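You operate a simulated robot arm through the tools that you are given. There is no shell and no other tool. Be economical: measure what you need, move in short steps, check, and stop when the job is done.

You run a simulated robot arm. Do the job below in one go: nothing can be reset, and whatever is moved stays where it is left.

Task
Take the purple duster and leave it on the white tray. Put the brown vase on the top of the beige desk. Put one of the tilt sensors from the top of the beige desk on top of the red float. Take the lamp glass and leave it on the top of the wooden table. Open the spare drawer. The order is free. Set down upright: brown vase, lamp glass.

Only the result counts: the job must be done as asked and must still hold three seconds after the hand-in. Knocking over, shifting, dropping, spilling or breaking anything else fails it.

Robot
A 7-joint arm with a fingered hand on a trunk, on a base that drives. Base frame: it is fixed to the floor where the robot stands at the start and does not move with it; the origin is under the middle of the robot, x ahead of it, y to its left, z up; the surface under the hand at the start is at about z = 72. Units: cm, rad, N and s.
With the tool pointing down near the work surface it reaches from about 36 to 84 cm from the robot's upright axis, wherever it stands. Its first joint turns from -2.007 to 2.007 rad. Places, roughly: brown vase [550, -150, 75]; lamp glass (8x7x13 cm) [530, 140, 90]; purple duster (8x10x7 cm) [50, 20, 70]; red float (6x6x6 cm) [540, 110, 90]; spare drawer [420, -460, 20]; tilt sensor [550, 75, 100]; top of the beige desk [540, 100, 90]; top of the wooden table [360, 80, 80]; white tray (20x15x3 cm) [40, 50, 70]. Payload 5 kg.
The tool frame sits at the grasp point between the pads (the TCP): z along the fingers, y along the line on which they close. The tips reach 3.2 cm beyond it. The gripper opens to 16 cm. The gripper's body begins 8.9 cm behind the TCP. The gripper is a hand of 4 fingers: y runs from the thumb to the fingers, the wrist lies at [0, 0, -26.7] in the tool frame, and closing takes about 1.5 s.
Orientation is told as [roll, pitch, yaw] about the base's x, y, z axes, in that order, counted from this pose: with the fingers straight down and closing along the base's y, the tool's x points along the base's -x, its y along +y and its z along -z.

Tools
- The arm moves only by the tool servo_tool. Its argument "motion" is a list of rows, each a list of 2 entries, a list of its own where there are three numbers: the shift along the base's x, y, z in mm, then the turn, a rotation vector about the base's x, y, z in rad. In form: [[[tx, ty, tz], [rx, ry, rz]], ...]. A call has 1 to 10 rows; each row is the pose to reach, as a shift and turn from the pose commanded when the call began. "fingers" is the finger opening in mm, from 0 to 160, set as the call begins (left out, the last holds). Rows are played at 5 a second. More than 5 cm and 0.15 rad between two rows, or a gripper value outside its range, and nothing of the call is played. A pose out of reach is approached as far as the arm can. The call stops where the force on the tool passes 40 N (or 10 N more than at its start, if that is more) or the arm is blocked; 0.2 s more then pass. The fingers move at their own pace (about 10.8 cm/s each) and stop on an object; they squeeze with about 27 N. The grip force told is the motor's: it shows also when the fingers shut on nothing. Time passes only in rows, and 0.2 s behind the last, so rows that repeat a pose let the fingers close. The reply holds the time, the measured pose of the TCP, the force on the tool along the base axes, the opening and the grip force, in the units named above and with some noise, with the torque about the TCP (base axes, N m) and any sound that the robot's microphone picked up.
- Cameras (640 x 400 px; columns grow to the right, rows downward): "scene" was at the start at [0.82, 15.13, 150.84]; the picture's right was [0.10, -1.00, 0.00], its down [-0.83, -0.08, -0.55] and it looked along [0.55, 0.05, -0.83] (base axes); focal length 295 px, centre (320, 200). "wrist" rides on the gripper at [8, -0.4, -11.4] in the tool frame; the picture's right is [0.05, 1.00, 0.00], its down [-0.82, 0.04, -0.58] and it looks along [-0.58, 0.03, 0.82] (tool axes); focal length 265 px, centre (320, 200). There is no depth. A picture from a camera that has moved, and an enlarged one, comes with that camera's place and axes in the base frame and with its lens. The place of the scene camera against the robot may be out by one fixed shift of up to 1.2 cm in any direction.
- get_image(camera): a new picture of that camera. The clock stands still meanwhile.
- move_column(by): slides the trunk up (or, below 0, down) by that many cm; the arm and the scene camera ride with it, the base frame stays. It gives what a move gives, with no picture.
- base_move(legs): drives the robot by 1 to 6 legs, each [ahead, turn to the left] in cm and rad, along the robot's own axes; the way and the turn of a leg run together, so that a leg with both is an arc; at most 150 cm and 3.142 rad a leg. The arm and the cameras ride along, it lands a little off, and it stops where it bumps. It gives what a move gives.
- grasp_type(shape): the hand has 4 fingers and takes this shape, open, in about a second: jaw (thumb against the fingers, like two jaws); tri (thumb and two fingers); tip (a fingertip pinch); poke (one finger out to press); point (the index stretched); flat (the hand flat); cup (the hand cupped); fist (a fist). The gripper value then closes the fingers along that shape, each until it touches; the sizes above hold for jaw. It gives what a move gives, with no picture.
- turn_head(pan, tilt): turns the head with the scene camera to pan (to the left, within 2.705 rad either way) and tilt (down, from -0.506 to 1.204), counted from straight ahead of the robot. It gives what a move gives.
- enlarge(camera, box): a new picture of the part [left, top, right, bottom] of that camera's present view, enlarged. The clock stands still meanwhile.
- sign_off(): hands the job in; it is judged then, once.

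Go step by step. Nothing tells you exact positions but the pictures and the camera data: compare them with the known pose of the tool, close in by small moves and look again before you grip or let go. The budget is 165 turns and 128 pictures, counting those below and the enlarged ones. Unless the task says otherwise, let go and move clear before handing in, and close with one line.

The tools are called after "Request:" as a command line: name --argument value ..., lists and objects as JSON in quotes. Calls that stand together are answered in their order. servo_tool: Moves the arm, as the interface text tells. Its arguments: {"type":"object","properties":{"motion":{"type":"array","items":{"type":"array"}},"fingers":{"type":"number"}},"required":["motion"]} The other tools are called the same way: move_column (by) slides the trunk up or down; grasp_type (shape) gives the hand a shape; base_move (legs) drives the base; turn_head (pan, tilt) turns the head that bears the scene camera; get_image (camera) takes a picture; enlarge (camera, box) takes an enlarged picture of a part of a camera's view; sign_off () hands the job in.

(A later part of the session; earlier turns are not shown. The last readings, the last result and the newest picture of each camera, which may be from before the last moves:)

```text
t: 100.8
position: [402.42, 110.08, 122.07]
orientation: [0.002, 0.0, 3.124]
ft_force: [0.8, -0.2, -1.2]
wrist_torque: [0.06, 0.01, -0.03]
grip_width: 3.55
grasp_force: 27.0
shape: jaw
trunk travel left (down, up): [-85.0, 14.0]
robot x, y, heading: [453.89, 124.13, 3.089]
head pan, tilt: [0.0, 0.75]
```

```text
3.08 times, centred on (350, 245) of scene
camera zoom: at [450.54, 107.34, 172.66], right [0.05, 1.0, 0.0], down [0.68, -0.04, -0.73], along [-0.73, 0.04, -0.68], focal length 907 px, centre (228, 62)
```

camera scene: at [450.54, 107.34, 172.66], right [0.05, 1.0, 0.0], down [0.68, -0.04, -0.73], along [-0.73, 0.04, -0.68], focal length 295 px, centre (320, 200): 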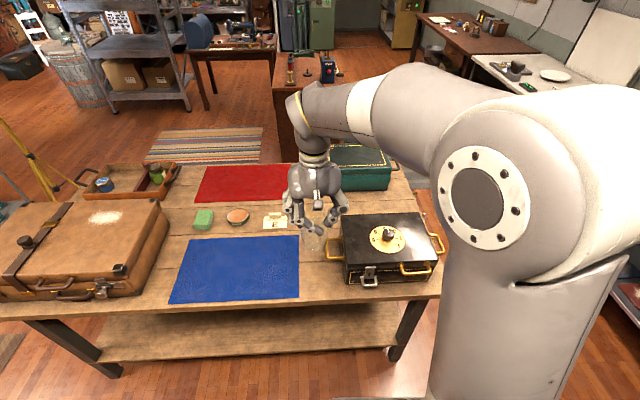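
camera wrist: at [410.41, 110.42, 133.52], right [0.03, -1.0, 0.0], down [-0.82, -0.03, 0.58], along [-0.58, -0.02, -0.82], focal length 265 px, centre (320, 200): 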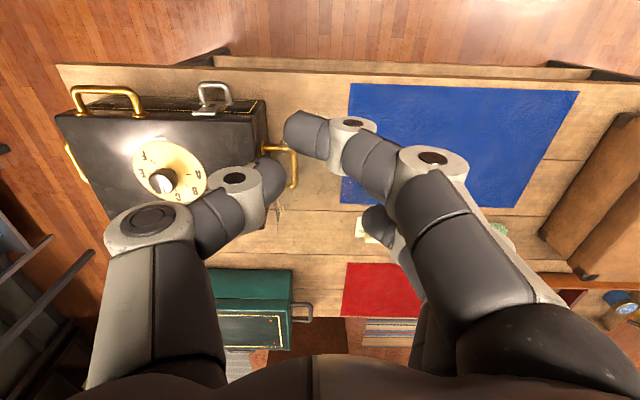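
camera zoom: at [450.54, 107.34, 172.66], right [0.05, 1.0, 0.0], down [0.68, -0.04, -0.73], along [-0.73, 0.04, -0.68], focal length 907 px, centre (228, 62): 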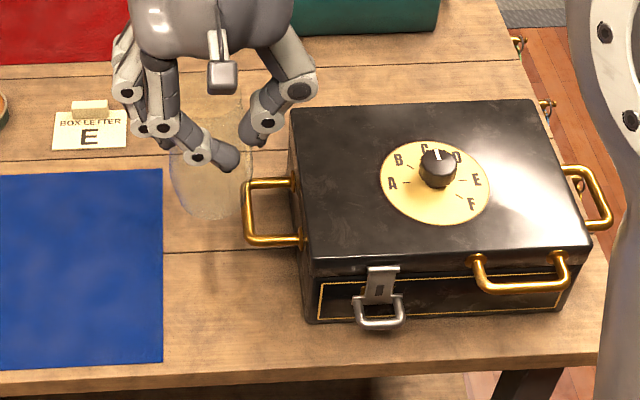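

I'll set the glass down at about (395, 111.5), coming down in stages.

Request:
servo_tool --motion '[[[-25, 5, 0], [0, 0, 0.01]], [[-60, 12, -15], [0, 0, 0.017]], [[-74, 14, -55], [0, 0, 0.017]], [[-74, 14, -100], [0, 0, 0.017]], [[-74, 14, -145], [0, 0, 0.017]], [[-74, 14, -190], [0, 0, 0.017]], [[-74, 14, -235], [0, 0, 0.017]]]'

Request:
get_image --camera "wrist"

Request:
enlarge --camera "scene" --box '[260, 180, 440, 310]'

```text
t: 102.5
position: [394.94, 111.7, 98.57]
orientation: [0.002, 0.0, 3.141]
ft_force: [-0.5, -0.1, -1.3]
wrist_torque: [0.02, -0.05, -0.01]
grip_width: 3.53
grasp_force: 26.8
shape: jaw
trunk travel left (down, up): [-85.0, 14.0]
robot x, y, heading: [453.97, 124.11, 3.088]
head pan, tilt: [0.0, 0.75]
```

```text
90 pictures are left
camera wrist: at [403.01, 112.16, 109.94], right [0.05, -1.0, 0.0], down [-0.82, -0.04, 0.58], along [-0.58, -0.03, -0.82], focal length 265 px, centre (320, 200)
```

wrist: 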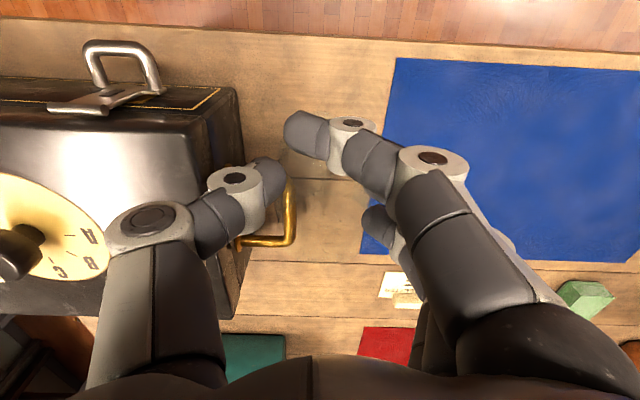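

```text
3.08 times, centred on (350, 245) of scene
camera zoom: at [450.42, 107.34, 172.66], right [0.05, 1.0, 0.0], down [0.68, -0.04, -0.73], along [-0.73, 0.04, -0.68], focal length 907 px, centre (228, 62)
```

zoom: 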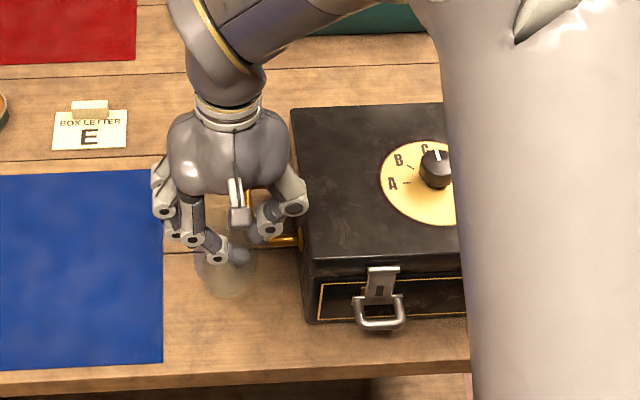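

Placement looks right. I'll go down to just above the surface.

Request:
servo_tool --motion '[[[0, 0, -40], [0, 0, 0]], [[0, 0, -75], [0, 0, 0]], [[0, 0, -85], [0, 0, 0]], [[0, 0, -90], [0, 0, 0]], [[0, 0, -94], [0, 0, 0]]]'

```text
t: 103.1
position: [394.48, 111.62, 91.52]
orientation: [0.002, -0.013, 3.136]
ft_force: [7.6, 2.1, 25.5]
wrist_torque: [-0.17, 0.05, 0.02]
grip_width: 3.74
grasp_force: 26.9
shape: jaw
trunk travel left (down, up): [-85.0, 14.0]
robot x, y, heading: [454.06, 124.12, 3.088]
head pan, tilt: [0.0, 0.75]
stopped in row 3: the force on the tool passed its limit at 45 N (the readings are from after the stop); the commanded pose is now the measured one
```

Contact came earlier than I expected. I'll look at what touches.

Request:
servo_tool --motion '[[[0, 0, 4], [0, 0, 0]]]'

Request:
get_image --camera "wrist"

Request:
enlarge --camera "scene" --box '[260, 210, 400, 310]'

```text
t: 103.5
position: [394.61, 111.6, 91.68]
orientation: [0.003, -0.008, 3.138]
ft_force: [0.4, 0.1, 6.9]
wrist_torque: [-0.17, 0.15, -0.01]
grip_width: 3.72
grasp_force: 27.4
shape: jaw
trunk travel left (down, up): [-85.0, 14.0]
robot x, y, heading: [453.59, 123.92, 3.086]
head pan, tilt: [0.0, 0.75]
```

```text
88 pictures are left
camera wrist: at [402.76, 112.04, 103.04], right [0.05, -1.0, 0.0], down [-0.81, -0.04, 0.58], along [-0.58, -0.03, -0.81], focal length 265 px, centre (320, 200)
```

wrist: 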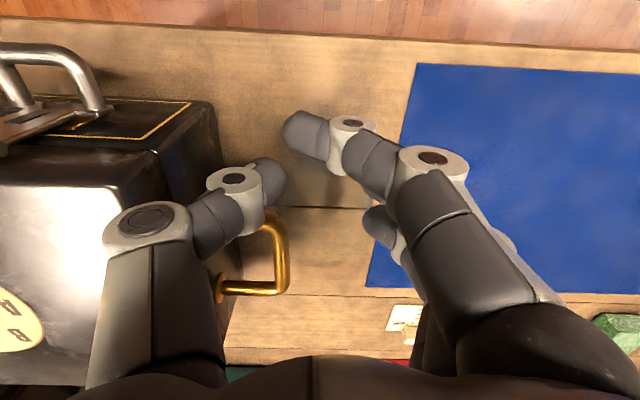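

```text
4.00 times, centred on (330, 260) of scene
camera zoom: at [450.61, 107.4, 172.65], right [0.06, 1.0, 0.0], down [0.68, -0.04, -0.73], along [-0.73, 0.04, -0.68], focal length 1179 px, centre (280, -40)
```

zoom: 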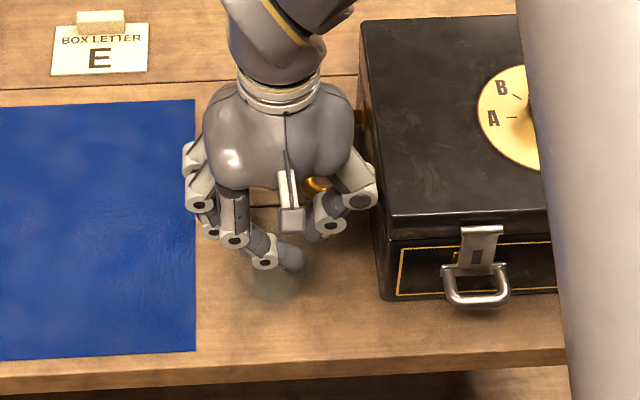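

Request:
enlarge --camera "wrist" --box '[210, 80, 410, 300]'

Request:
enlarge --camera "scene" --box '[300, 240, 350, 290]'

```text
1.82 times, centred on (310, 190) of wrist
camera zoom: at [402.76, 112.04, 103.04], right [0.05, -1.0, 0.0], down [-0.81, -0.04, 0.58], along [-0.58, -0.03, -0.81], focal length 483 px, centre (338, 218)
```

zoom: 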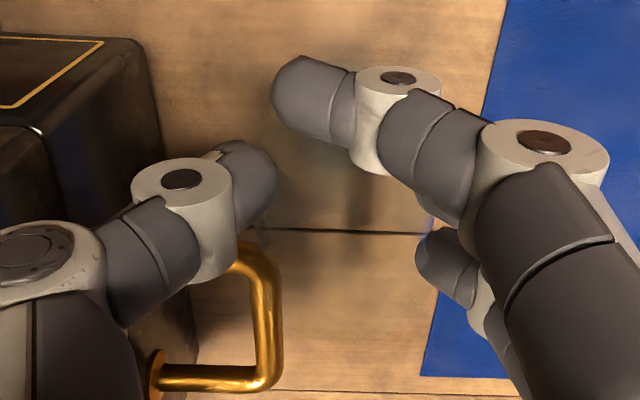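

```text
8.00 times, centred on (325, 265) of scene
camera zoom: at [450.61, 107.4, 172.65], right [0.06, 1.0, 0.0], down [0.68, -0.04, -0.73], along [-0.73, 0.04, -0.68], focal length 2357 px, centre (280, -320)
```

zoom: 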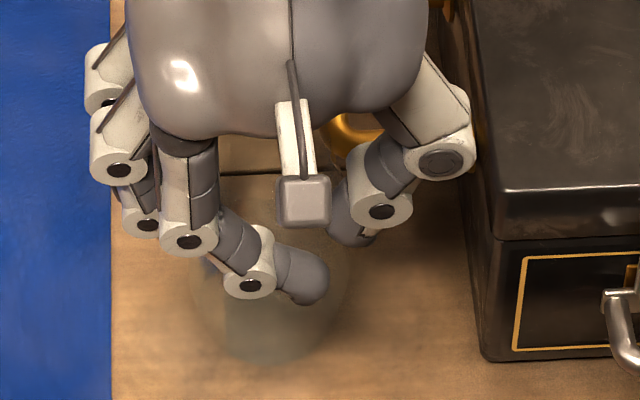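

The thumb may be resting on the box handle rather than the glass on the table. I'll lift, shift away from the handle and try again.

Request:
servo_tool --motion '[[[0, 0, 12], [0, 0.004, 0]], [[4, -10, 12], [0, 0.008, 0]], [[4, -10, 12], [0, 0.008, 0]]]'

Request:
servo_tool --motion '[[[0, 0, -4], [0, 0, 0]], [[0, 0, -7], [0, 0, 0]], [[0, 0, -9], [0, 0, 0]], [[0, 0, -11], [0, 0, 0]]]'

```text
t: 104.3
position: [394.97, 110.63, 92.89]
orientation: [0.001, -0.016, 3.139]
ft_force: [0.6, -0.6, -0.6]
wrist_torque: [-0.03, -0.03, -0.01]
grip_width: 3.63
grasp_force: 27.1
shape: jaw
trunk travel left (down, up): [-85.0, 14.0]
robot x, y, heading: [453.72, 123.95, 3.088]
head pan, tilt: [0.0, 0.75]
```

```text
t: 105.3
position: [394.94, 110.58, 91.82]
orientation: [0.002, -0.015, 3.139]
ft_force: [0.3, -0.8, -1.6]
wrist_torque: [-0.02, -0.04, 0.02]
grip_width: 3.65
grasp_force: 27.2
shape: jaw
trunk travel left (down, up): [-85.0, 14.0]
robot x, y, heading: [453.64, 124.1, 3.088]
head pan, tilt: [0.0, 0.75]
```

Request:
servo_tool --motion '[[[0, 0, -2], [0, -0.008, 0]], [[0, 0, -4], [0, -0.016, 0]], [[0, 0, -6], [0, -0.016, 0]], [[0, 0, -8], [0, -0.016, 0]], [[0, 0, -10], [0, -0.016, 0]]]'

```text
t: 106.3
position: [394.81, 110.5, 91.5]
orientation: [0.004, -0.009, 3.137]
ft_force: [7.1, 2.5, 26.5]
wrist_torque: [-0.21, 0.25, 0.09]
grip_width: 3.73
grasp_force: 27.4
shape: jaw
trunk travel left (down, up): [-85.0, 14.0]
robot x, y, heading: [453.67, 124.53, 3.09]
head pan, tilt: [0.0, 0.75]
stopped in row 4: the force on the tool passed its limit at 43 N (the readings are from after the stop); the commanded pose is now the measured one
```

Same height again, and the desk height works out to ~87.4. So the glass base hangs 10.5 cm below the TCP and is standing on the table at ~81. I'll ease off the load and check.

Request:
servo_tool --motion '[[[0, 0, 2], [0, 0.0, 0]], [[0, 0, 4], [0, -0.005, 0]], [[0, 0, 4], [0, -0.01, 0]]]'

Request:
enlarge --camera "wrist" --box '[210, 80, 410, 300]'

```text
t: 107.1
position: [394.71, 110.55, 91.63]
orientation: [0.003, 0.006, 3.139]
ft_force: [1.2, -0.7, 6.0]
wrist_torque: [-0.21, 0.14, 0.0]
grip_width: 3.72
grasp_force: 27.0
shape: jaw
trunk travel left (down, up): [-85.0, 14.0]
robot x, y, heading: [453.97, 124.02, 3.089]
head pan, tilt: [0.0, 0.75]
```

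```text
1.82 times, centred on (310, 190) of wrist
camera zoom: at [402.77, 111.0, 103.15], right [0.05, -1.0, 0.0], down [-0.82, -0.04, 0.57], along [-0.57, -0.03, -0.82], focal length 483 px, centre (338, 218)
```

zoom: 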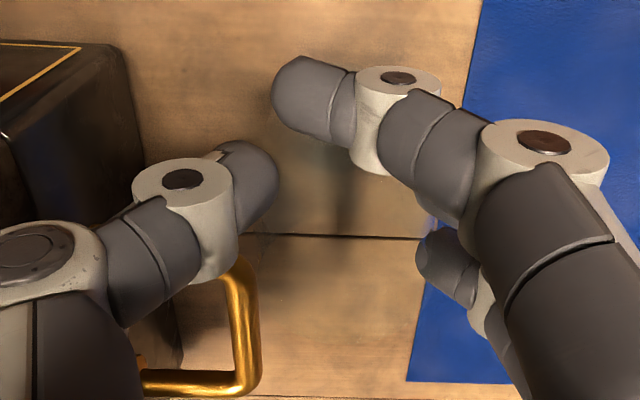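

Request:
servo_tool --motion '[[[0, 0, 0], [0, 0, 0]], [[0, 0, 0], [0, 0, 0]], [[0, 0, 0], [0, 0, 0]], [[0, 0, 0], [0, 0, 0]]]' --fingers 85

Request:
enlarge --camera "wrist" --box '[210, 60, 430, 280]'

```text
t: 108.1
position: [394.7, 110.55, 91.76]
orientation: [0.003, 0.005, 3.138]
ft_force: [-0.4, 0.0, -0.5]
wrist_torque: [0.04, -0.01, 0.03]
grip_width: 8.43
grasp_force: 0.0
shape: jaw
trunk travel left (down, up): [-85.0, 14.0]
robot x, y, heading: [453.78, 124.28, 3.085]
head pan, tilt: [0.0, 0.75]
```

```text
1.82 times, centred on (320, 170) of wrist
camera zoom: at [402.74, 111.01, 103.17], right [0.05, -1.0, 0.0], down [-0.82, -0.04, 0.57], along [-0.57, -0.03, -0.82], focal length 483 px, centre (320, 254)
```

zoom: 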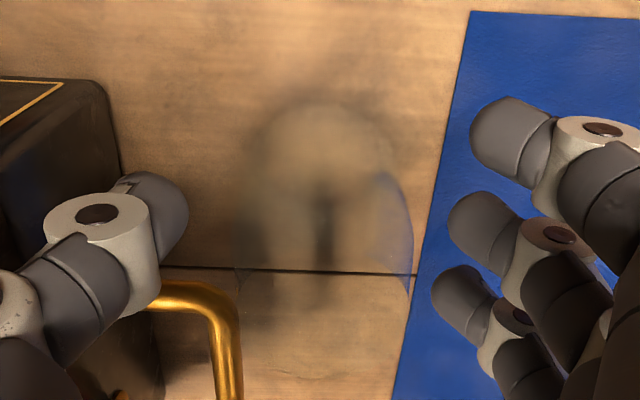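

The glass stands upright and free. I'll lift straight up.

Request:
servo_tool --motion '[[[0, 0, 30], [0, 0, 0]], [[0, 0, 75], [0, 0, 0]], [[0, 0, 120], [0, 0, 0]], [[0, 0, 165], [0, 0, 0]], [[0, 0, 210], [0, 0, 0]], [[0, 0, 255], [0, 0, 0]], [[0, 0, 300], [0, 0, 0]]]'

Request:
enlarge --camera "wrist" --box '[210, 30, 430, 250]'

```text
t: 109.7
position: [394.93, 110.41, 121.29]
orientation: [0.003, 0.006, 3.138]
ft_force: [0.0, -0.3, -0.1]
wrist_torque: [0.02, 0.03, 0.0]
grip_width: 8.44
grasp_force: 0.0
shape: jaw
trunk travel left (down, up): [-85.0, 14.0]
robot x, y, heading: [453.72, 124.17, 3.09]
head pan, tilt: [0.0, 0.75]
```

```text
1.82 times, centred on (320, 140) of wrist
camera zoom: at [402.92, 110.85, 132.95], right [0.05, -1.0, 0.0], down [-0.82, -0.04, 0.57], along [-0.57, -0.03, -0.82], focal length 483 px, centre (320, 309)
```

zoom: 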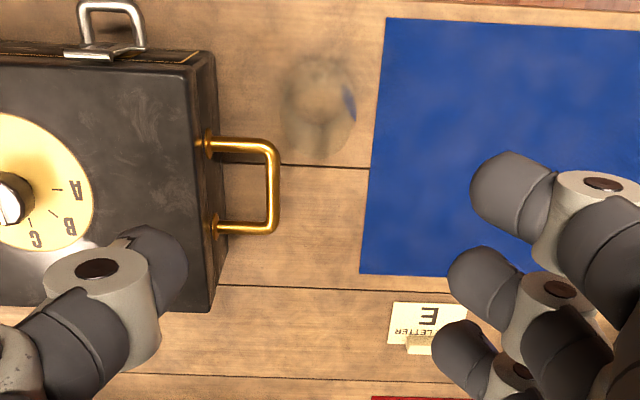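

The glass is placed. I'll go back to face the desk, with the robot near y≈98.

Request:
base_move --legs '[[0, -1.52], [-26, 0], [0, -1.571]]'

Request:
turn_head --pan 0 --tilt 0.75

Request:
get_image --camera "scene"

Request:
get_image --camera "wrist"

```text
t: 119.1
position: [512.67, 114.97, 121.57]
orientation: [0.003, 0.006, 0.045]
ft_force: [0.3, -1.0, -0.8]
wrist_torque: [0.03, 0.03, 0.01]
grip_width: 8.44
grasp_force: 0.0
shape: jaw
trunk travel left (down, up): [-85.0, 14.0]
robot x, y, heading: [454.56, 98.03, -0.008]
head pan, tilt: [0.0, 0.75]
```

```text
t: 119.7
position: [512.7, 114.92, 121.44]
orientation: [0.002, 0.005, 0.048]
ft_force: [-0.6, 0.0, -1.3]
wrist_torque: [0.04, 0.01, -0.03]
grip_width: 8.41
grasp_force: 0.0
shape: jaw
trunk travel left (down, up): [-85.0, 14.0]
robot x, y, heading: [454.46, 98.38, -0.004]
head pan, tilt: [0.0, 0.75]
```

```text
81 pictures are left
camera scene: at [456.51, 112.66, 172.66], right [0.0, -1.0, 0.0], down [-0.68, 0.0, -0.73], along [0.73, 0.0, -0.68], focal length 295 px, centre (320, 200)
```

scene: 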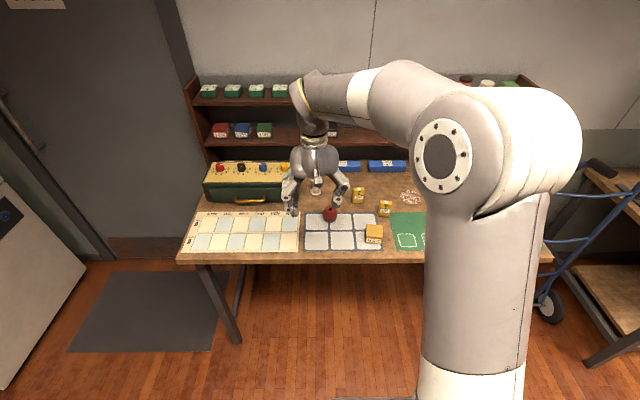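

```text
80 pictures are left
camera wrist: at [504.79, 114.15, 132.88], right [-0.1, 1.0, 0.0], down [0.82, 0.08, 0.57], along [0.57, 0.06, -0.82], focal length 265 px, centre (320, 200)
```

wrist: 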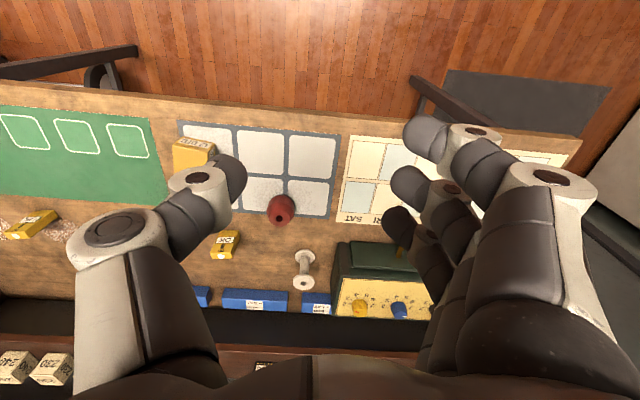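

Request:
enlarge --camera "wrist" --box '[160, 120, 340, 300]'

Request:
enlarge --camera "scene" --box '[300, 160, 450, 260]'

```text
2.22 times, centred on (250, 210) of wrist
camera zoom: at [504.79, 114.15, 132.88], right [-0.1, 1.0, 0.0], down [0.82, 0.08, 0.57], along [0.57, 0.06, -0.82], focal length 590 px, centre (476, 178)
```

zoom: 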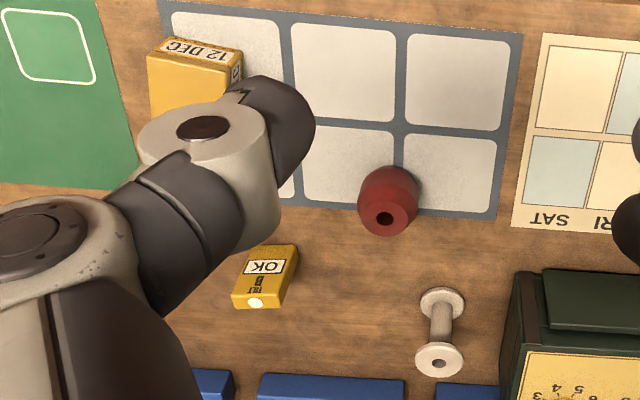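

```text
4.00 times, centred on (375, 210) of scene
camera zoom: at [456.51, 112.66, 172.66], right [0.0, -1.0, 0.0], down [-0.68, 0.0, -0.73], along [0.73, 0.0, -0.68], focal length 1179 px, centre (100, 160)
```

zoom: 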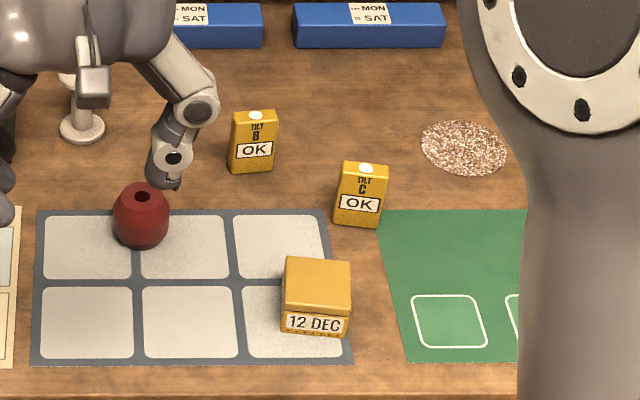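

Sensor B stands at about (548, 98) and the float's top is at about (537, 109.7, 93.4). I'll rotate the hand 90° so it grips the sensor's broad faces, and move above B.

Request:
servo_tool --motion '[[[33, -16, 0], [0, 0, 0.15]], [[66, -32, 0], [0, 0, 0.3]], [[100, -48, 0], [0, 0, 0.45]], [[135, -65, 0], [0, 0, 0.6]], [[170, -82, 0], [0, 0, 0.75]], [[205, -98, 0], [0, 0, 0.9]], [[240, -115, 0], [0, 0, 1.05]], [[275, -131, 0], [0, 0, 1.2]], [[310, -148, 0], [0, 0, 1.35]], [[350, -164, 0], [0, 0, 1.5]]]'

Request:
get_image --camera "wrist"

Request:
get_image --camera "scene"

```text
t: 121.9
position: [528.24, 100.02, 120.56]
orientation: [0.011, -0.026, 1.214]
ft_force: [0.9, -0.3, -0.4]
wrist_torque: [0.04, 0.13, -0.02]
grip_width: 8.48
grasp_force: 0.0
shape: jaw
out of reach, approached as far as the arm can: row 7, 8, 9, 10
trunk travel left (down, up): [-85.0, 14.0]
robot x, y, heading: [454.29, 98.53, -0.004]
head pan, tilt: [0.0, 0.75]
```

```text
77 pictures are left
camera wrist: at [525.81, 92.1, 131.7], right [-0.95, 0.3, 0.01], down [0.25, 0.76, 0.6], along [0.17, 0.57, -0.8], focal length 265 px, centre (320, 200)
```

wrist: 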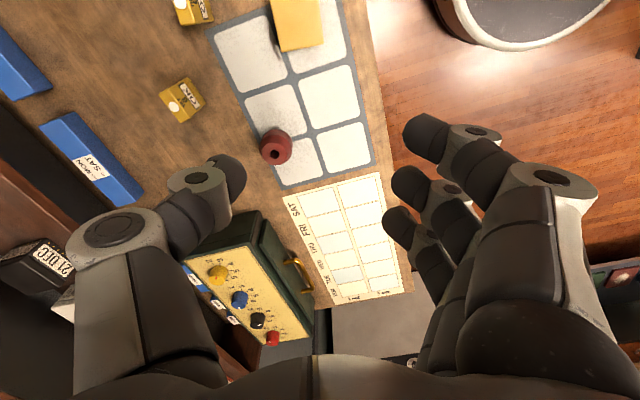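

```text
76 pictures are left
camera scene: at [457.03, 112.52, 172.66], right [-0.01, -1.0, 0.0], down [-0.68, 0.0, -0.73], along [0.73, 0.0, -0.68], focal length 295 px, centre (320, 200)
```

scene: 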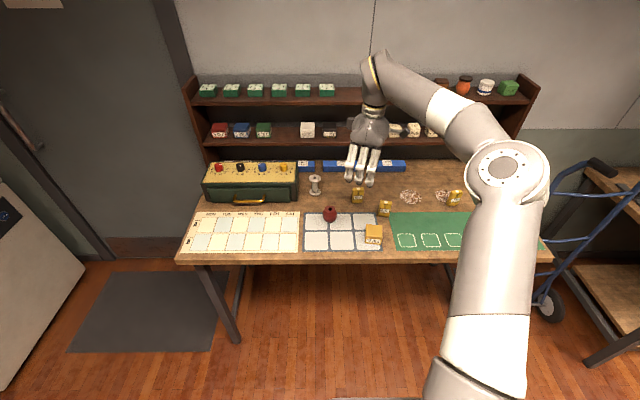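

B is out of reach from here. Sensor C (~539, 88.5) is closer, so I'll check how far the base can creep forward.

Request:
turn_head --pan 0.5 --tilt 1.2

Request:
get_image --camera "scene"

```text
t: 122.8
position: [527.73, 100.36, 120.81]
orientation: [0.008, -0.026, 1.213]
ft_force: [0.0, 0.7, 0.1]
wrist_torque: [-0.01, -0.03, -0.01]
grip_width: 8.5
grasp_force: 0.0
shape: jaw
trunk travel left (down, up): [-85.0, 14.0]
robot x, y, heading: [454.28, 98.44, -0.005]
head pan, tilt: [0.499, 1.201]
```

```text
75 pictures are left
camera scene: at [453.16, 115.41, 169.48], right [0.47, -0.88, 0.0], down [-0.82, -0.44, -0.36], along [0.32, 0.17, -0.93], focal length 295 px, centre (320, 200)
```

scene: 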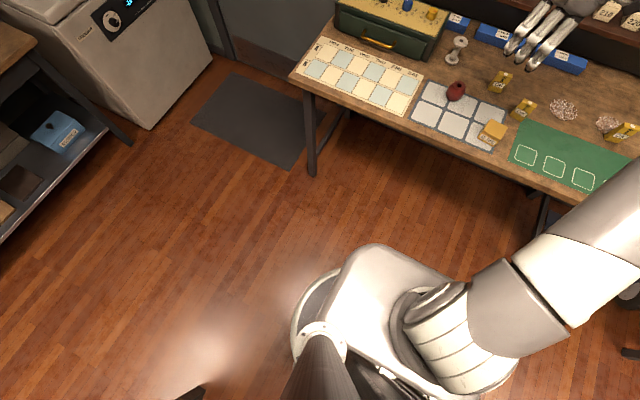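

The desk front edge is really at x≈518, so there is room. I'll drive forward 18 cm.

Request:
base_move --legs '[[18, 0]]'

Request:
turn_head --pan 0 --tilt 0.8

Request:
get_image --camera "wrist"

Request:
get_image --camera "scene"

```text
t: 124.3
position: [545.89, 99.99, 120.65]
orientation: [0.011, -0.026, 1.213]
ft_force: [0.6, 0.2, 0.0]
wrist_torque: [0.01, 0.07, -0.02]
grip_width: 8.51
grasp_force: 0.1
shape: jaw
trunk travel left (down, up): [-85.0, 14.0]
robot x, y, heading: [471.99, 98.14, -0.007]
head pan, tilt: [0.499, 1.201]
```

```text
t: 125.2
position: [545.7, 99.95, 120.75]
orientation: [0.009, -0.027, 1.213]
ft_force: [-0.2, 0.2, -0.3]
wrist_torque: [0.02, 0.02, 0.01]
grip_width: 8.48
grasp_force: 0.1
shape: jaw
trunk travel left (down, up): [-85.0, 14.0]
robot x, y, heading: [472.0, 98.05, -0.002]
head pan, tilt: [0.0, 0.799]
```

```text
74 pictures are left
camera wrist: at [543.26, 92.03, 131.98], right [-0.95, 0.3, 0.01], down [0.25, 0.76, 0.6], along [0.17, 0.57, -0.8], focal length 265 px, centre (320, 200)
```

wrist: 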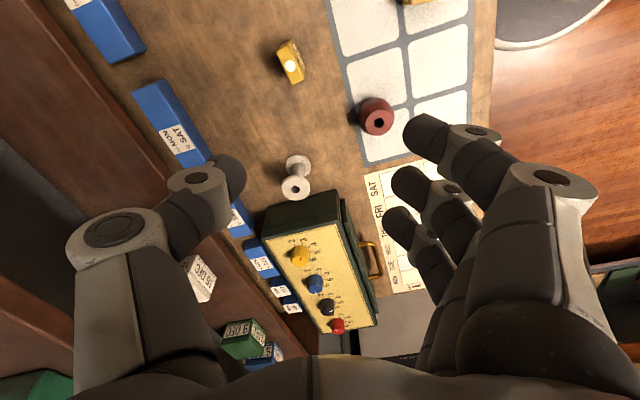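

```text
73 pictures are left
camera scene: at [474.15, 112.54, 172.26], right [-0.01, -1.0, 0.0], down [-0.72, 0.0, -0.7], along [0.7, 0.0, -0.72], focal length 295 px, centre (320, 200)
```

scene: 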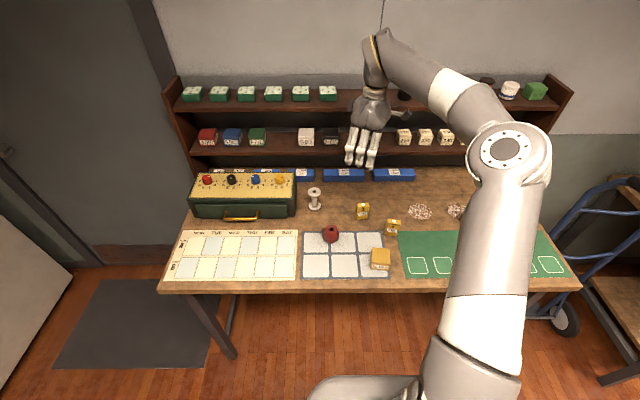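

I'll finish the rotation, level the hand and centre it over B.

Request:
servo_tool --motion '[[[8, -8, 0], [-0.01, 0, 0.12]], [[16, -16, 0], [-0.02, 0, 0.24]], [[23, -25, 0], [-0.028, 0, 0.355]], [[23, -25, -35], [-0.028, 0, 0.355]], [[23, -25, -60], [-0.028, 0, 0.355]]]'

Request:
get_image --camera "wrist"

```text
t: 126.4
position: [545.17, 98.05, 114.95]
orientation: [-0.079, -0.043, 1.45]
ft_force: [-2.1, -5.9, 2.8]
wrist_torque: [0.63, -0.25, 0.05]
grip_width: 8.51
grasp_force: 0.0
shape: jaw
out of reach, approached as far as the arm can: row 1, 2, 3, 4, 5
trunk travel left (down, up): [-85.0, 14.0]
robot x, y, heading: [472.19, 98.05, -0.008]
head pan, tilt: [0.0, 0.799]
```

```text
72 pictures are left
camera wrist: at [543.81, 89.75, 125.94], right [-0.99, 0.07, -0.08], down [0.01, 0.79, 0.61], along [0.11, 0.6, -0.79], focal length 265 px, centre (320, 200)
```

wrist: 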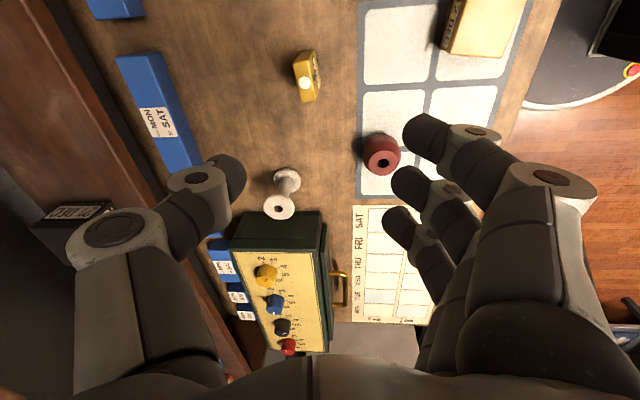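

The 90° wrist turn isn't reachable here. I'll back off upward, return to yaw 0 and grip across the sensor's width instead.

Request:
servo_tool --motion '[[[-10, 5, 20], [0.03, 0.02, -0.1]], [[-20, 8, 30], [0.06, 0.03, -0.22]], [[-20, 8, 30], [0.06, 0.03, -0.35]], [[-20, 8, 30], [0.06, 0.03, -0.48]]]'

```text
t: 127.4
position: [543.32, 99.3, 117.44]
orientation: [-0.021, -0.091, 0.965]
ft_force: [0.6, -0.5, -1.2]
wrist_torque: [0.08, 0.05, 0.02]
grip_width: 8.47
grasp_force: 0.1
shape: jaw
trunk travel left (down, up): [-85.0, 14.0]
robot x, y, heading: [472.22, 98.3, -0.006]
head pan, tilt: [0.0, 0.799]
```

Request:
servo_tool --motion '[[[0, 0, 0], [-0.063, 0.069, 0]]]'

Request:
servo_tool --motion '[[[0, 0, 0], [0, 0, -0.14]], [[0, 0, 0], [0, 0, -0.28]], [[0, 0, 0], [0, 0, -0.42]], [[0, 0, 0], [0, 0, -0.56]], [[0, 0, 0], [0, 0, -0.7]], [[0, 0, 0], [0, 0, -0.84]], [[10, -15, 0], [0, 0, -0.965]]]' --fingers 90

Request:
get_image --camera "wrist"

```text
t: 127.8
position: [543.49, 99.68, 117.33]
orientation: [-0.002, 0.004, 0.968]
ft_force: [-0.1, 0.6, -0.2]
wrist_torque: [0.0, 0.05, 0.01]
grip_width: 8.47
grasp_force: 0.0
shape: jaw
trunk travel left (down, up): [-85.0, 14.0]
robot x, y, heading: [472.4, 98.42, -0.007]
head pan, tilt: [0.0, 0.799]
```

```text
t: 129.4
position: [544.39, 98.11, 117.4]
orientation: [-0.002, 0.003, 0.002]
ft_force: [0.8, -0.4, -0.1]
wrist_torque: [0.03, 0.05, -0.03]
grip_width: 8.9
grasp_force: 0.0
shape: jaw
trunk travel left (down, up): [-85.0, 14.0]
robot x, y, heading: [471.93, 98.07, -0.007]
head pan, tilt: [0.0, 0.799]
```

```text
71 pictures are left
camera wrist: at [536.49, 97.69, 128.76], right [-0.05, 1.0, 0.0], down [0.82, 0.04, 0.58], along [0.58, 0.03, -0.82], focal length 265 px, centre (320, 200)
```

wrist: 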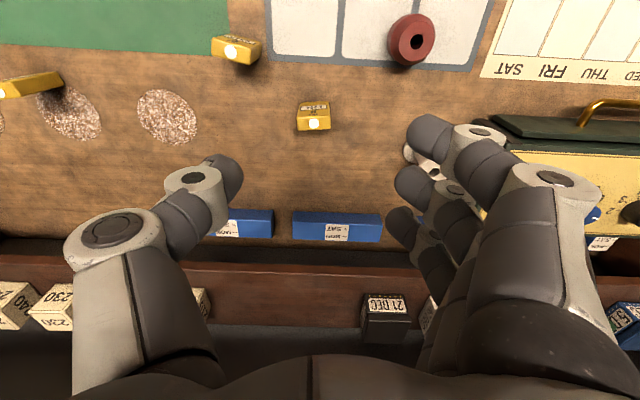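

Sensor B is at about (548.3, 97.5). I'll come down over it in stages.

Request:
servo_tool --motion '[[[20, -3, 0], [0, 0, 0]], [[38, -5, -30], [0, 0, 0]], [[38, -5, -75], [0, 0, 0]], [[38, -5, -120], [0, 0, 0]], [[38, -5, -160], [0, 0, 0]]]'

Request:
get_image --camera "wrist"

```text
t: 130.6
position: [548.29, 97.44, 101.15]
orientation: [-0.002, 0.002, 0.001]
ft_force: [-0.6, -0.3, 0.3]
wrist_torque: [0.0, 0.05, -0.03]
grip_width: 8.93
grasp_force: 0.1
shape: jaw
trunk travel left (down, up): [-85.0, 14.0]
robot x, y, heading: [472.05, 98.22, -0.007]
head pan, tilt: [0.0, 0.799]
```

```text
70 pictures are left
camera wrist: at [540.23, 97.13, 112.62], right [-0.05, 1.0, 0.0], down [0.82, 0.04, 0.58], along [0.58, 0.03, -0.82], focal length 265 px, centre (320, 200)
```

wrist: 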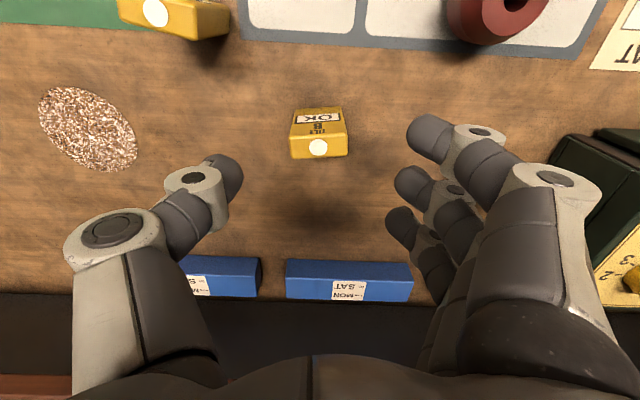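

Aligned. I'll lower and grip.

Request:
servo_tool --motion '[[[1, 0, -45], [0, 0, 0]], [[1, 0, -85], [0, 0, 0]]]' --fingers 80

Request:
servo_tool --motion '[[[0, 0, 0], [0, 0, 0]], [[0, 0, 0], [0, 0, 0]], [[0, 0, 0], [0, 0, 0]], [[0, 0, 0], [0, 0, 0]], [[0, 0, 0], [0, 0, 0]], [[0, 0, 0], [0, 0, 0]], [[0, 0, 0], [0, 0, 0]], [[0, 0, 0], [0, 0, 0]]]' --fingers 0

Request:
enlarge --camera "wrist" --box '[220, 60, 420, 260]'

```text
t: 131.2
position: [548.18, 97.68, 92.77]
orientation: [-0.001, 0.0, 0.003]
ft_force: [-0.7, 0.5, -0.4]
wrist_torque: [0.02, -0.03, 0.0]
grip_width: 8.09
grasp_force: 0.0
shape: jaw
trunk travel left (down, up): [-85.0, 14.0]
robot x, y, heading: [472.28, 97.81, -0.006]
head pan, tilt: [0.0, 0.799]
```

```text
t: 133.0
position: [548.06, 97.48, 92.72]
orientation: [-0.002, 0.0, 0.002]
ft_force: [0.9, -1.5, 6.5]
wrist_torque: [0.03, 0.0, 0.0]
grip_width: 1.86
grasp_force: 27.2
shape: jaw
trunk travel left (down, up): [-85.0, 14.0]
robot x, y, heading: [472.44, 98.19, -0.01]
head pan, tilt: [0.0, 0.799]
```

```text
2.00 times, centred on (320, 160) of wrist
camera zoom: at [540.16, 97.13, 104.16], right [-0.05, 1.0, 0.0], down [0.82, 0.05, 0.58], along [0.58, 0.03, -0.82], focal length 531 px, centre (320, 280)
```

zoom: 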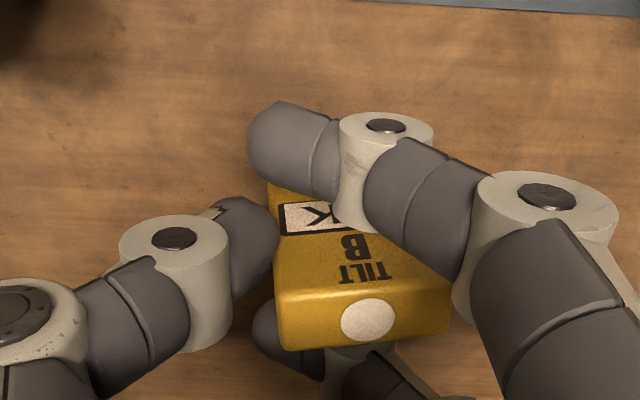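

It's gripped. I'll lift and check.

Request:
servo_tool --motion '[[[0, 0, 15], [0, 0, 0]], [[0, 0, 50], [0, 0, 0]], [[0, 0, 95], [0, 0, 0]], [[0, 0, 130], [0, 0, 0]]]'

Request:
get_image --camera "wrist"

Request:
enlarge --camera "scene" --box '[290, 120, 450, 280]'

```text
t: 134.0
position: [548.18, 97.58, 105.62]
orientation: [0.0, 0.002, 0.001]
ft_force: [-0.2, 0.6, -1.2]
wrist_torque: [-0.02, -0.02, 0.02]
grip_width: 1.82
grasp_force: 26.7
shape: jaw
trunk travel left (down, up): [-85.0, 14.0]
robot x, y, heading: [472.24, 98.05, -0.01]
head pan, tilt: [0.0, 0.799]
```

```text
68 pictures are left
camera wrist: at [540.26, 97.18, 117.12], right [-0.05, 1.0, 0.0], down [0.82, 0.04, 0.58], along [0.57, 0.03, -0.82], focal length 265 px, centre (320, 200)
```

wrist: 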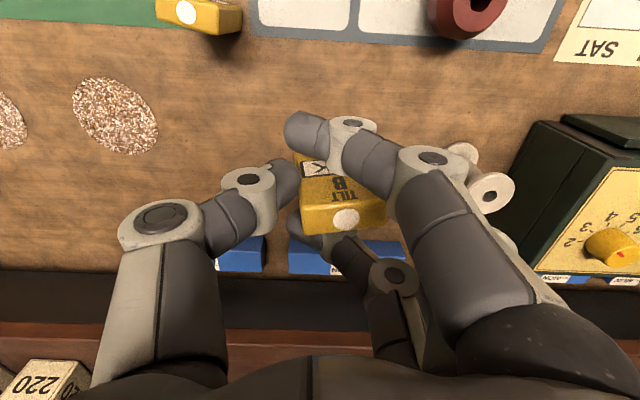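

```text
2.50 times, centred on (370, 200) of scene
camera zoom: at [474.11, 112.54, 172.25], right [-0.01, -1.0, 0.0], down [-0.72, 0.01, -0.7], along [0.7, -0.01, -0.72], focal length 737 px, centre (195, 200)
```

zoom: 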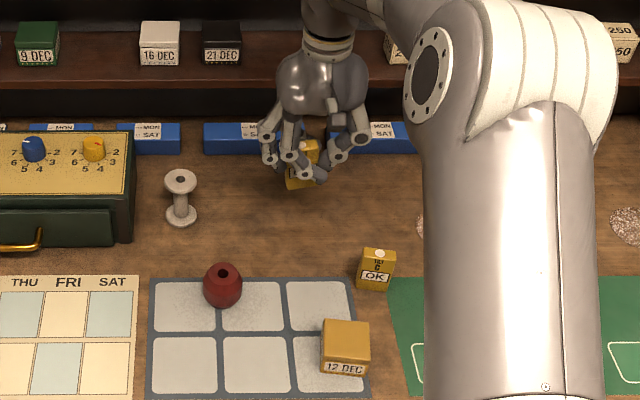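

The sensor is held, its centre about 1.2 cm to +y of the TCP. I'll shift to get a better view of the float top.

Request:
servo_tool --motion '[[[-40, 0, 20], [0, 0, 0]], [[-80, 10, 40], [0, 0, 0]], [[-100, 20, 40], [0, 0, 0]]]'

Request:
get_image --camera "wrist"

```text
t: 134.8
position: [538.13, 99.71, 109.8]
orientation: [-0.001, 0.003, 0.001]
ft_force: [-0.7, 0.3, -0.5]
wrist_torque: [-0.03, 0.01, -0.01]
grip_width: 1.81
grasp_force: 26.6
shape: jaw
trunk travel left (down, up): [-85.0, 14.0]
robot x, y, heading: [472.25, 98.27, -0.003]
head pan, tilt: [0.0, 0.799]
```

```text
66 pictures are left
camera wrist: at [530.14, 99.31, 121.21], right [-0.05, 1.0, 0.0], down [0.82, 0.05, 0.58], along [0.58, 0.03, -0.82], focal length 265 px, centre (320, 200)
```

wrist: 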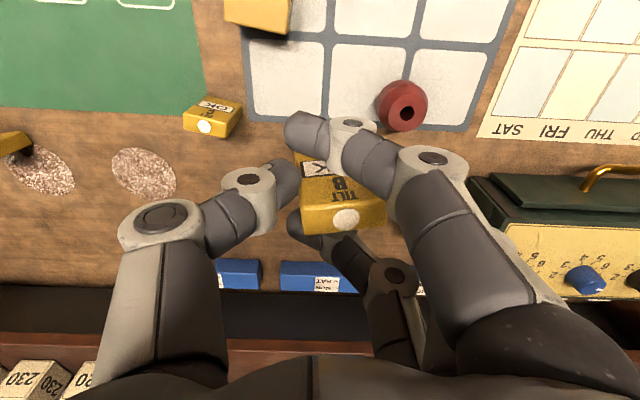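

The float top is at (538.4, 108.8, ~93). I'll move the sensor over it, staying slightly above.

Request:
servo_tool --motion '[[[0, 40, 0], [0, 0, 0]], [[0, 79, 0], [0, 0, 0]], [[0, 79, -40], [0, 0, 0]], [[0, 79, -75], [0, 0, 0]], [[0, 79, -88], [0, 0, 0]]]'

Request:
get_image --camera "wrist"

Request:
enlarge --camera "scene" --box '[290, 180, 380, 270]'

```text
t: 136.0
position: [538.15, 107.77, 100.92]
orientation: [-0.001, 0.002, 0.001]
ft_force: [-0.9, 0.5, -1.1]
wrist_torque: [0.02, 0.04, 0.0]
grip_width: 1.8
grasp_force: 26.7
shape: jaw
trunk travel left (down, up): [-85.0, 14.0]
robot x, y, heading: [472.17, 98.37, -0.006]
head pan, tilt: [0.0, 0.799]
```

```text
65 pictures are left
camera wrist: at [530.29, 107.37, 112.29], right [-0.05, 1.0, 0.0], down [0.82, 0.04, 0.58], along [0.57, 0.03, -0.82], focal length 265 px, centre (320, 200)
```

wrist: 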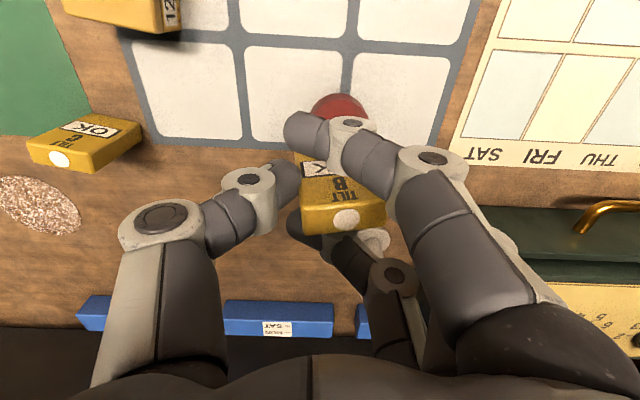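

```text
4.44 times, centred on (335, 225) of scene
camera zoom: at [474.18, 112.52, 172.26], right [-0.01, -1.0, 0.0], down [-0.72, 0.01, -0.7], along [0.7, -0.01, -0.72], focal length 1310 px, centre (253, 89)
```

zoom: 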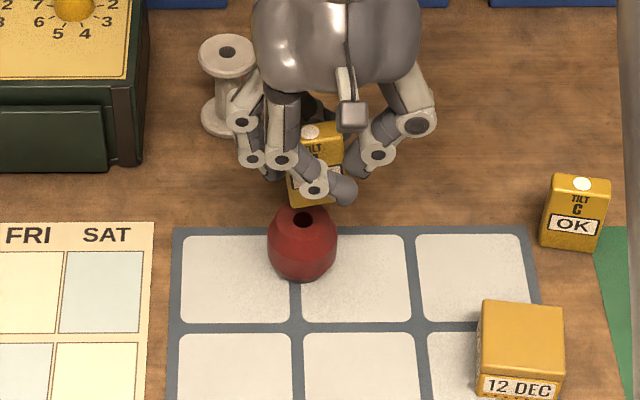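

The sensor lines up within about 2 mm. I'll nudge it and lower gently until it touches.

Request:
servo_tool --motion '[[[0, 2, -8], [0, 0, 0]], [[0, 2, -14], [0, 0, 0]], [[0, 2, -17], [0, 0, 0]]]'

Request:
enlarge --camera "scene" --box '[300, 190, 370, 260]'

```text
t: 136.8
position: [538.25, 107.74, 99.37]
orientation: [-0.002, 0.002, 0.002]
ft_force: [-0.1, -0.6, -0.9]
wrist_torque: [-0.02, 0.0, 0.03]
grip_width: 1.81
grasp_force: 27.1
shape: jaw
trunk travel left (down, up): [-85.0, 14.0]
robot x, y, heading: [472.07, 98.42, -0.006]
head pan, tilt: [0.0, 0.799]
```

```text
5.71 times, centred on (335, 225) of scene
camera zoom: at [474.18, 112.54, 172.26], right [-0.01, -1.0, 0.0], down [-0.72, 0.01, -0.7], along [0.7, -0.01, -0.72], focal length 1684 px, centre (234, 57)
```

zoom: 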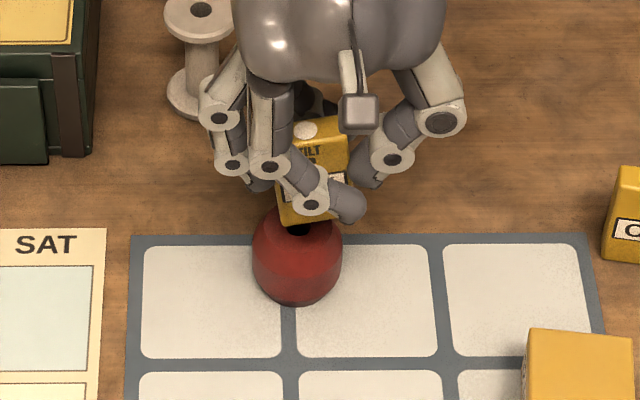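

Request:
enlarge --camera "wrist" --box '[260, 80, 420, 240]'

Request:
enlarge --camera "scene" --box '[320, 200, 350, 240]'

```text
2.50 times, centred on (340, 160) of wrist
camera zoom: at [530.32, 107.42, 110.76], right [-0.05, 1.0, 0.0], down [0.82, 0.05, 0.58], along [0.58, 0.03, -0.82], focal length 664 px, centre (270, 300)
```

zoom: 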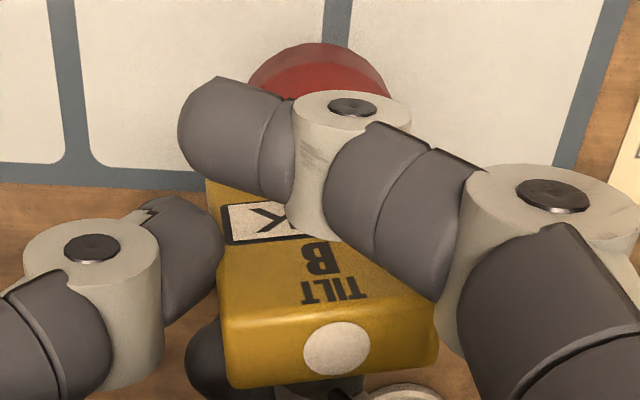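

```text
10.00 times, centred on (335, 220) of scene
camera zoom: at [474.18, 112.54, 172.26], right [-0.01, -1.0, 0.0], down [-0.72, 0.01, -0.7], along [0.7, -0.01, -0.72], focal length 2946 px, centre (170, 0)
```

zoom: 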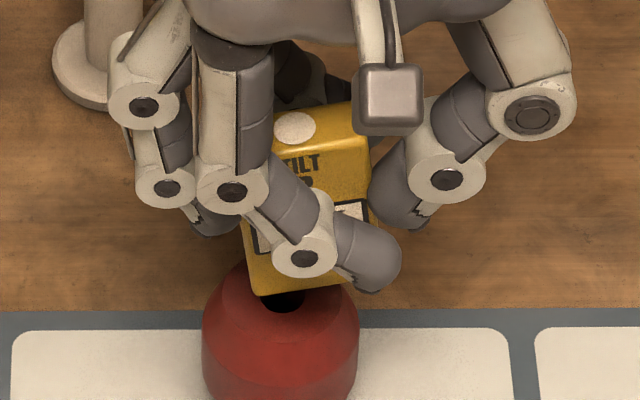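

The sensor leans about 0.07 rad in the hand. I'll straighten it and correct the offset before touching down.

Request:
servo_tool --motion '[[[-2, 4, 3], [-0.035, 0, 0]], [[-4, 9, 3], [-0.07, 0, 0]], [[-4, 9, 3], [-0.07, 0, 0]]]'

Request:
enlarge --camera "scene" --box '[315, 195, 355, 245]'

```text
t: 137.6
position: [537.87, 108.7, 99.77]
orientation: [-0.071, 0.002, -0.001]
ft_force: [0.3, -0.3, -0.5]
wrist_torque: [0.04, 0.01, -0.02]
grip_width: 1.79
grasp_force: 26.5
shape: jaw
trunk travel left (down, up): [-85.0, 14.0]
robot x, y, heading: [471.95, 98.0, -0.004]
head pan, tilt: [0.0, 0.799]
```

```text
8.00 times, centred on (335, 220) of scene
camera zoom: at [474.17, 112.51, 172.26], right [-0.01, -1.0, 0.0], down [-0.72, 0.01, -0.7], along [0.7, -0.01, -0.72], focal length 2357 px, centre (200, 40)
```

zoom: 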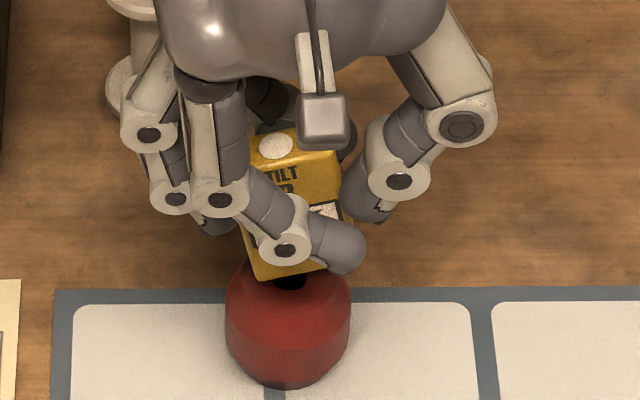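

Now it's upright and centred on the hole. I'll lower.

Request:
servo_tool --motion '[[[0, 0, -3], [0, 0, 0]], [[0, 0, -6], [0, 0, 0]], [[0, 0, -8], [0, 0, 0]], [[0, 0, -10], [0, 0, 0]]]'

```text
t: 138.6
position: [537.86, 108.8, 98.68]
orientation: [-0.072, 0.003, 0.001]
ft_force: [0.3, 0.0, -1.3]
wrist_torque: [-0.01, 0.02, -0.01]
grip_width: 1.82
grasp_force: 26.7
shape: jaw
trunk travel left (down, up): [-85.0, 14.0]
robot x, y, heading: [472.22, 98.3, -0.007]
head pan, tilt: [0.0, 0.799]
```

Request:
servo_tool --motion '[[[0, 0, -2], [0, 0, 0]], [[0, 0, -3], [0, 0, 0]], [[0, 0, -4], [0, 0, 0]]]'

Request:
enlarge --camera "scene" --box '[315, 195, 355, 245]'

```text
t: 139.4
position: [537.94, 108.64, 98.45]
orientation: [-0.072, -0.003, 0.002]
ft_force: [-0.4, -1.5, 12.6]
wrist_torque: [0.29, -0.01, 0.01]
grip_width: 1.85
grasp_force: 27.5
shape: jaw
trunk travel left (down, up): [-85.0, 14.0]
robot x, y, heading: [472.09, 98.14, -0.007]
head pan, tilt: [0.0, 0.799]
```

```text
8.00 times, centred on (335, 220) of scene
camera zoom: at [474.02, 112.5, 172.28], right [-0.01, -1.0, 0.0], down [-0.72, 0.01, -0.7], along [0.7, -0.01, -0.72], focal length 2357 px, centre (200, 40)
```

zoom: 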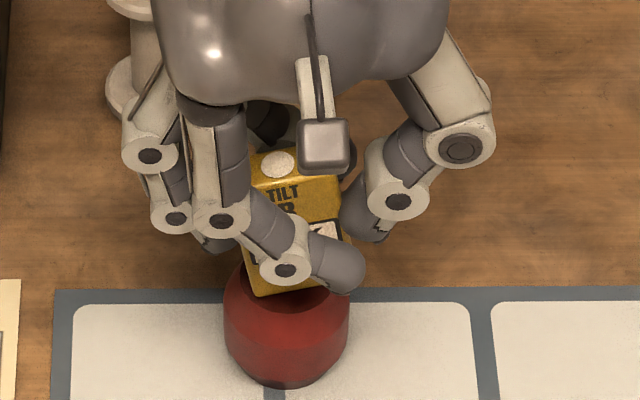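

Touchdown. I'll ease the load and open the hand wide.

Request:
servo_tool --motion '[[[0, 0, 2], [0, 0, 0]], [[0, 0, 2], [0, 0, 0]]]'

Request:
servo_tool --motion '[[[0, 0, 0], [0, 0, 0]], [[0, 0, 0], [0, 0, 0]], [[0, 0, 0], [0, 0, 0]], [[0, 0, 0], [0, 0, 0]]]' --fingers 110

Request:
get_image --camera "wrist"

Request:
enlarge --camera "scene" --box '[305, 185, 365, 245]'

```text
t: 140.0
position: [537.77, 108.74, 98.56]
orientation: [-0.071, 0.002, 0.001]
ft_force: [0.8, -0.6, 8.0]
wrist_torque: [0.16, -0.01, 0.0]
grip_width: 1.88
grasp_force: 27.0
shape: jaw
trunk travel left (down, up): [-85.0, 14.0]
robot x, y, heading: [472.42, 97.9, -0.004]
head pan, tilt: [0.0, 0.799]
```

```text
t: 141.0
position: [537.9, 108.71, 98.48]
orientation: [-0.073, 0.003, 0.002]
ft_force: [-0.3, 0.5, 0.1]
wrist_torque: [0.01, 0.0, 0.01]
grip_width: 10.99
grasp_force: 0.1
shape: jaw
trunk travel left (down, up): [-85.0, 14.0]
robot x, y, heading: [472.08, 97.81, -0.004]
head pan, tilt: [0.0, 0.799]
```

```text
58 pictures are left
camera wrist: at [529.87, 109.09, 109.9], right [-0.05, 1.0, -0.07], down [0.82, 0.09, 0.57], along [0.58, -0.03, -0.82], focal length 265 px, centre (320, 200)
```

wrist: 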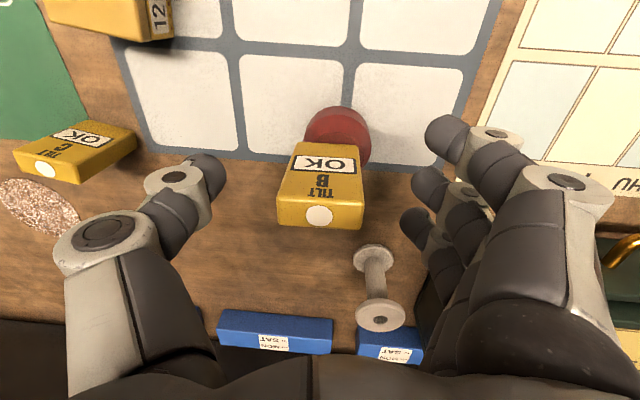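

```text
6.67 times, centred on (335, 215) of scene
camera zoom: at [474.16, 112.54, 172.26], right [-0.01, -1.0, 0.0], down [-0.72, 0.01, -0.7], along [0.7, -0.01, -0.72], focal length 1964 px, centre (220, 100)
```

zoom: 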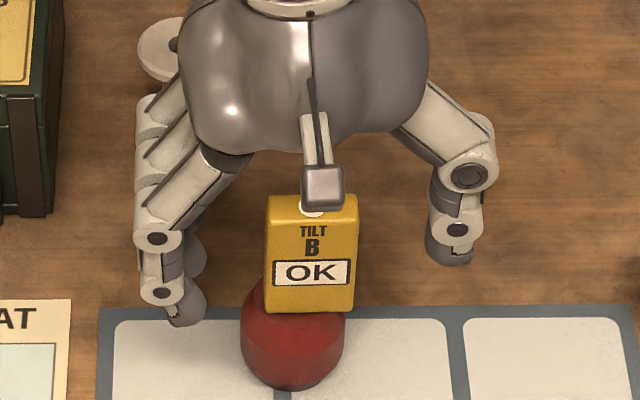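

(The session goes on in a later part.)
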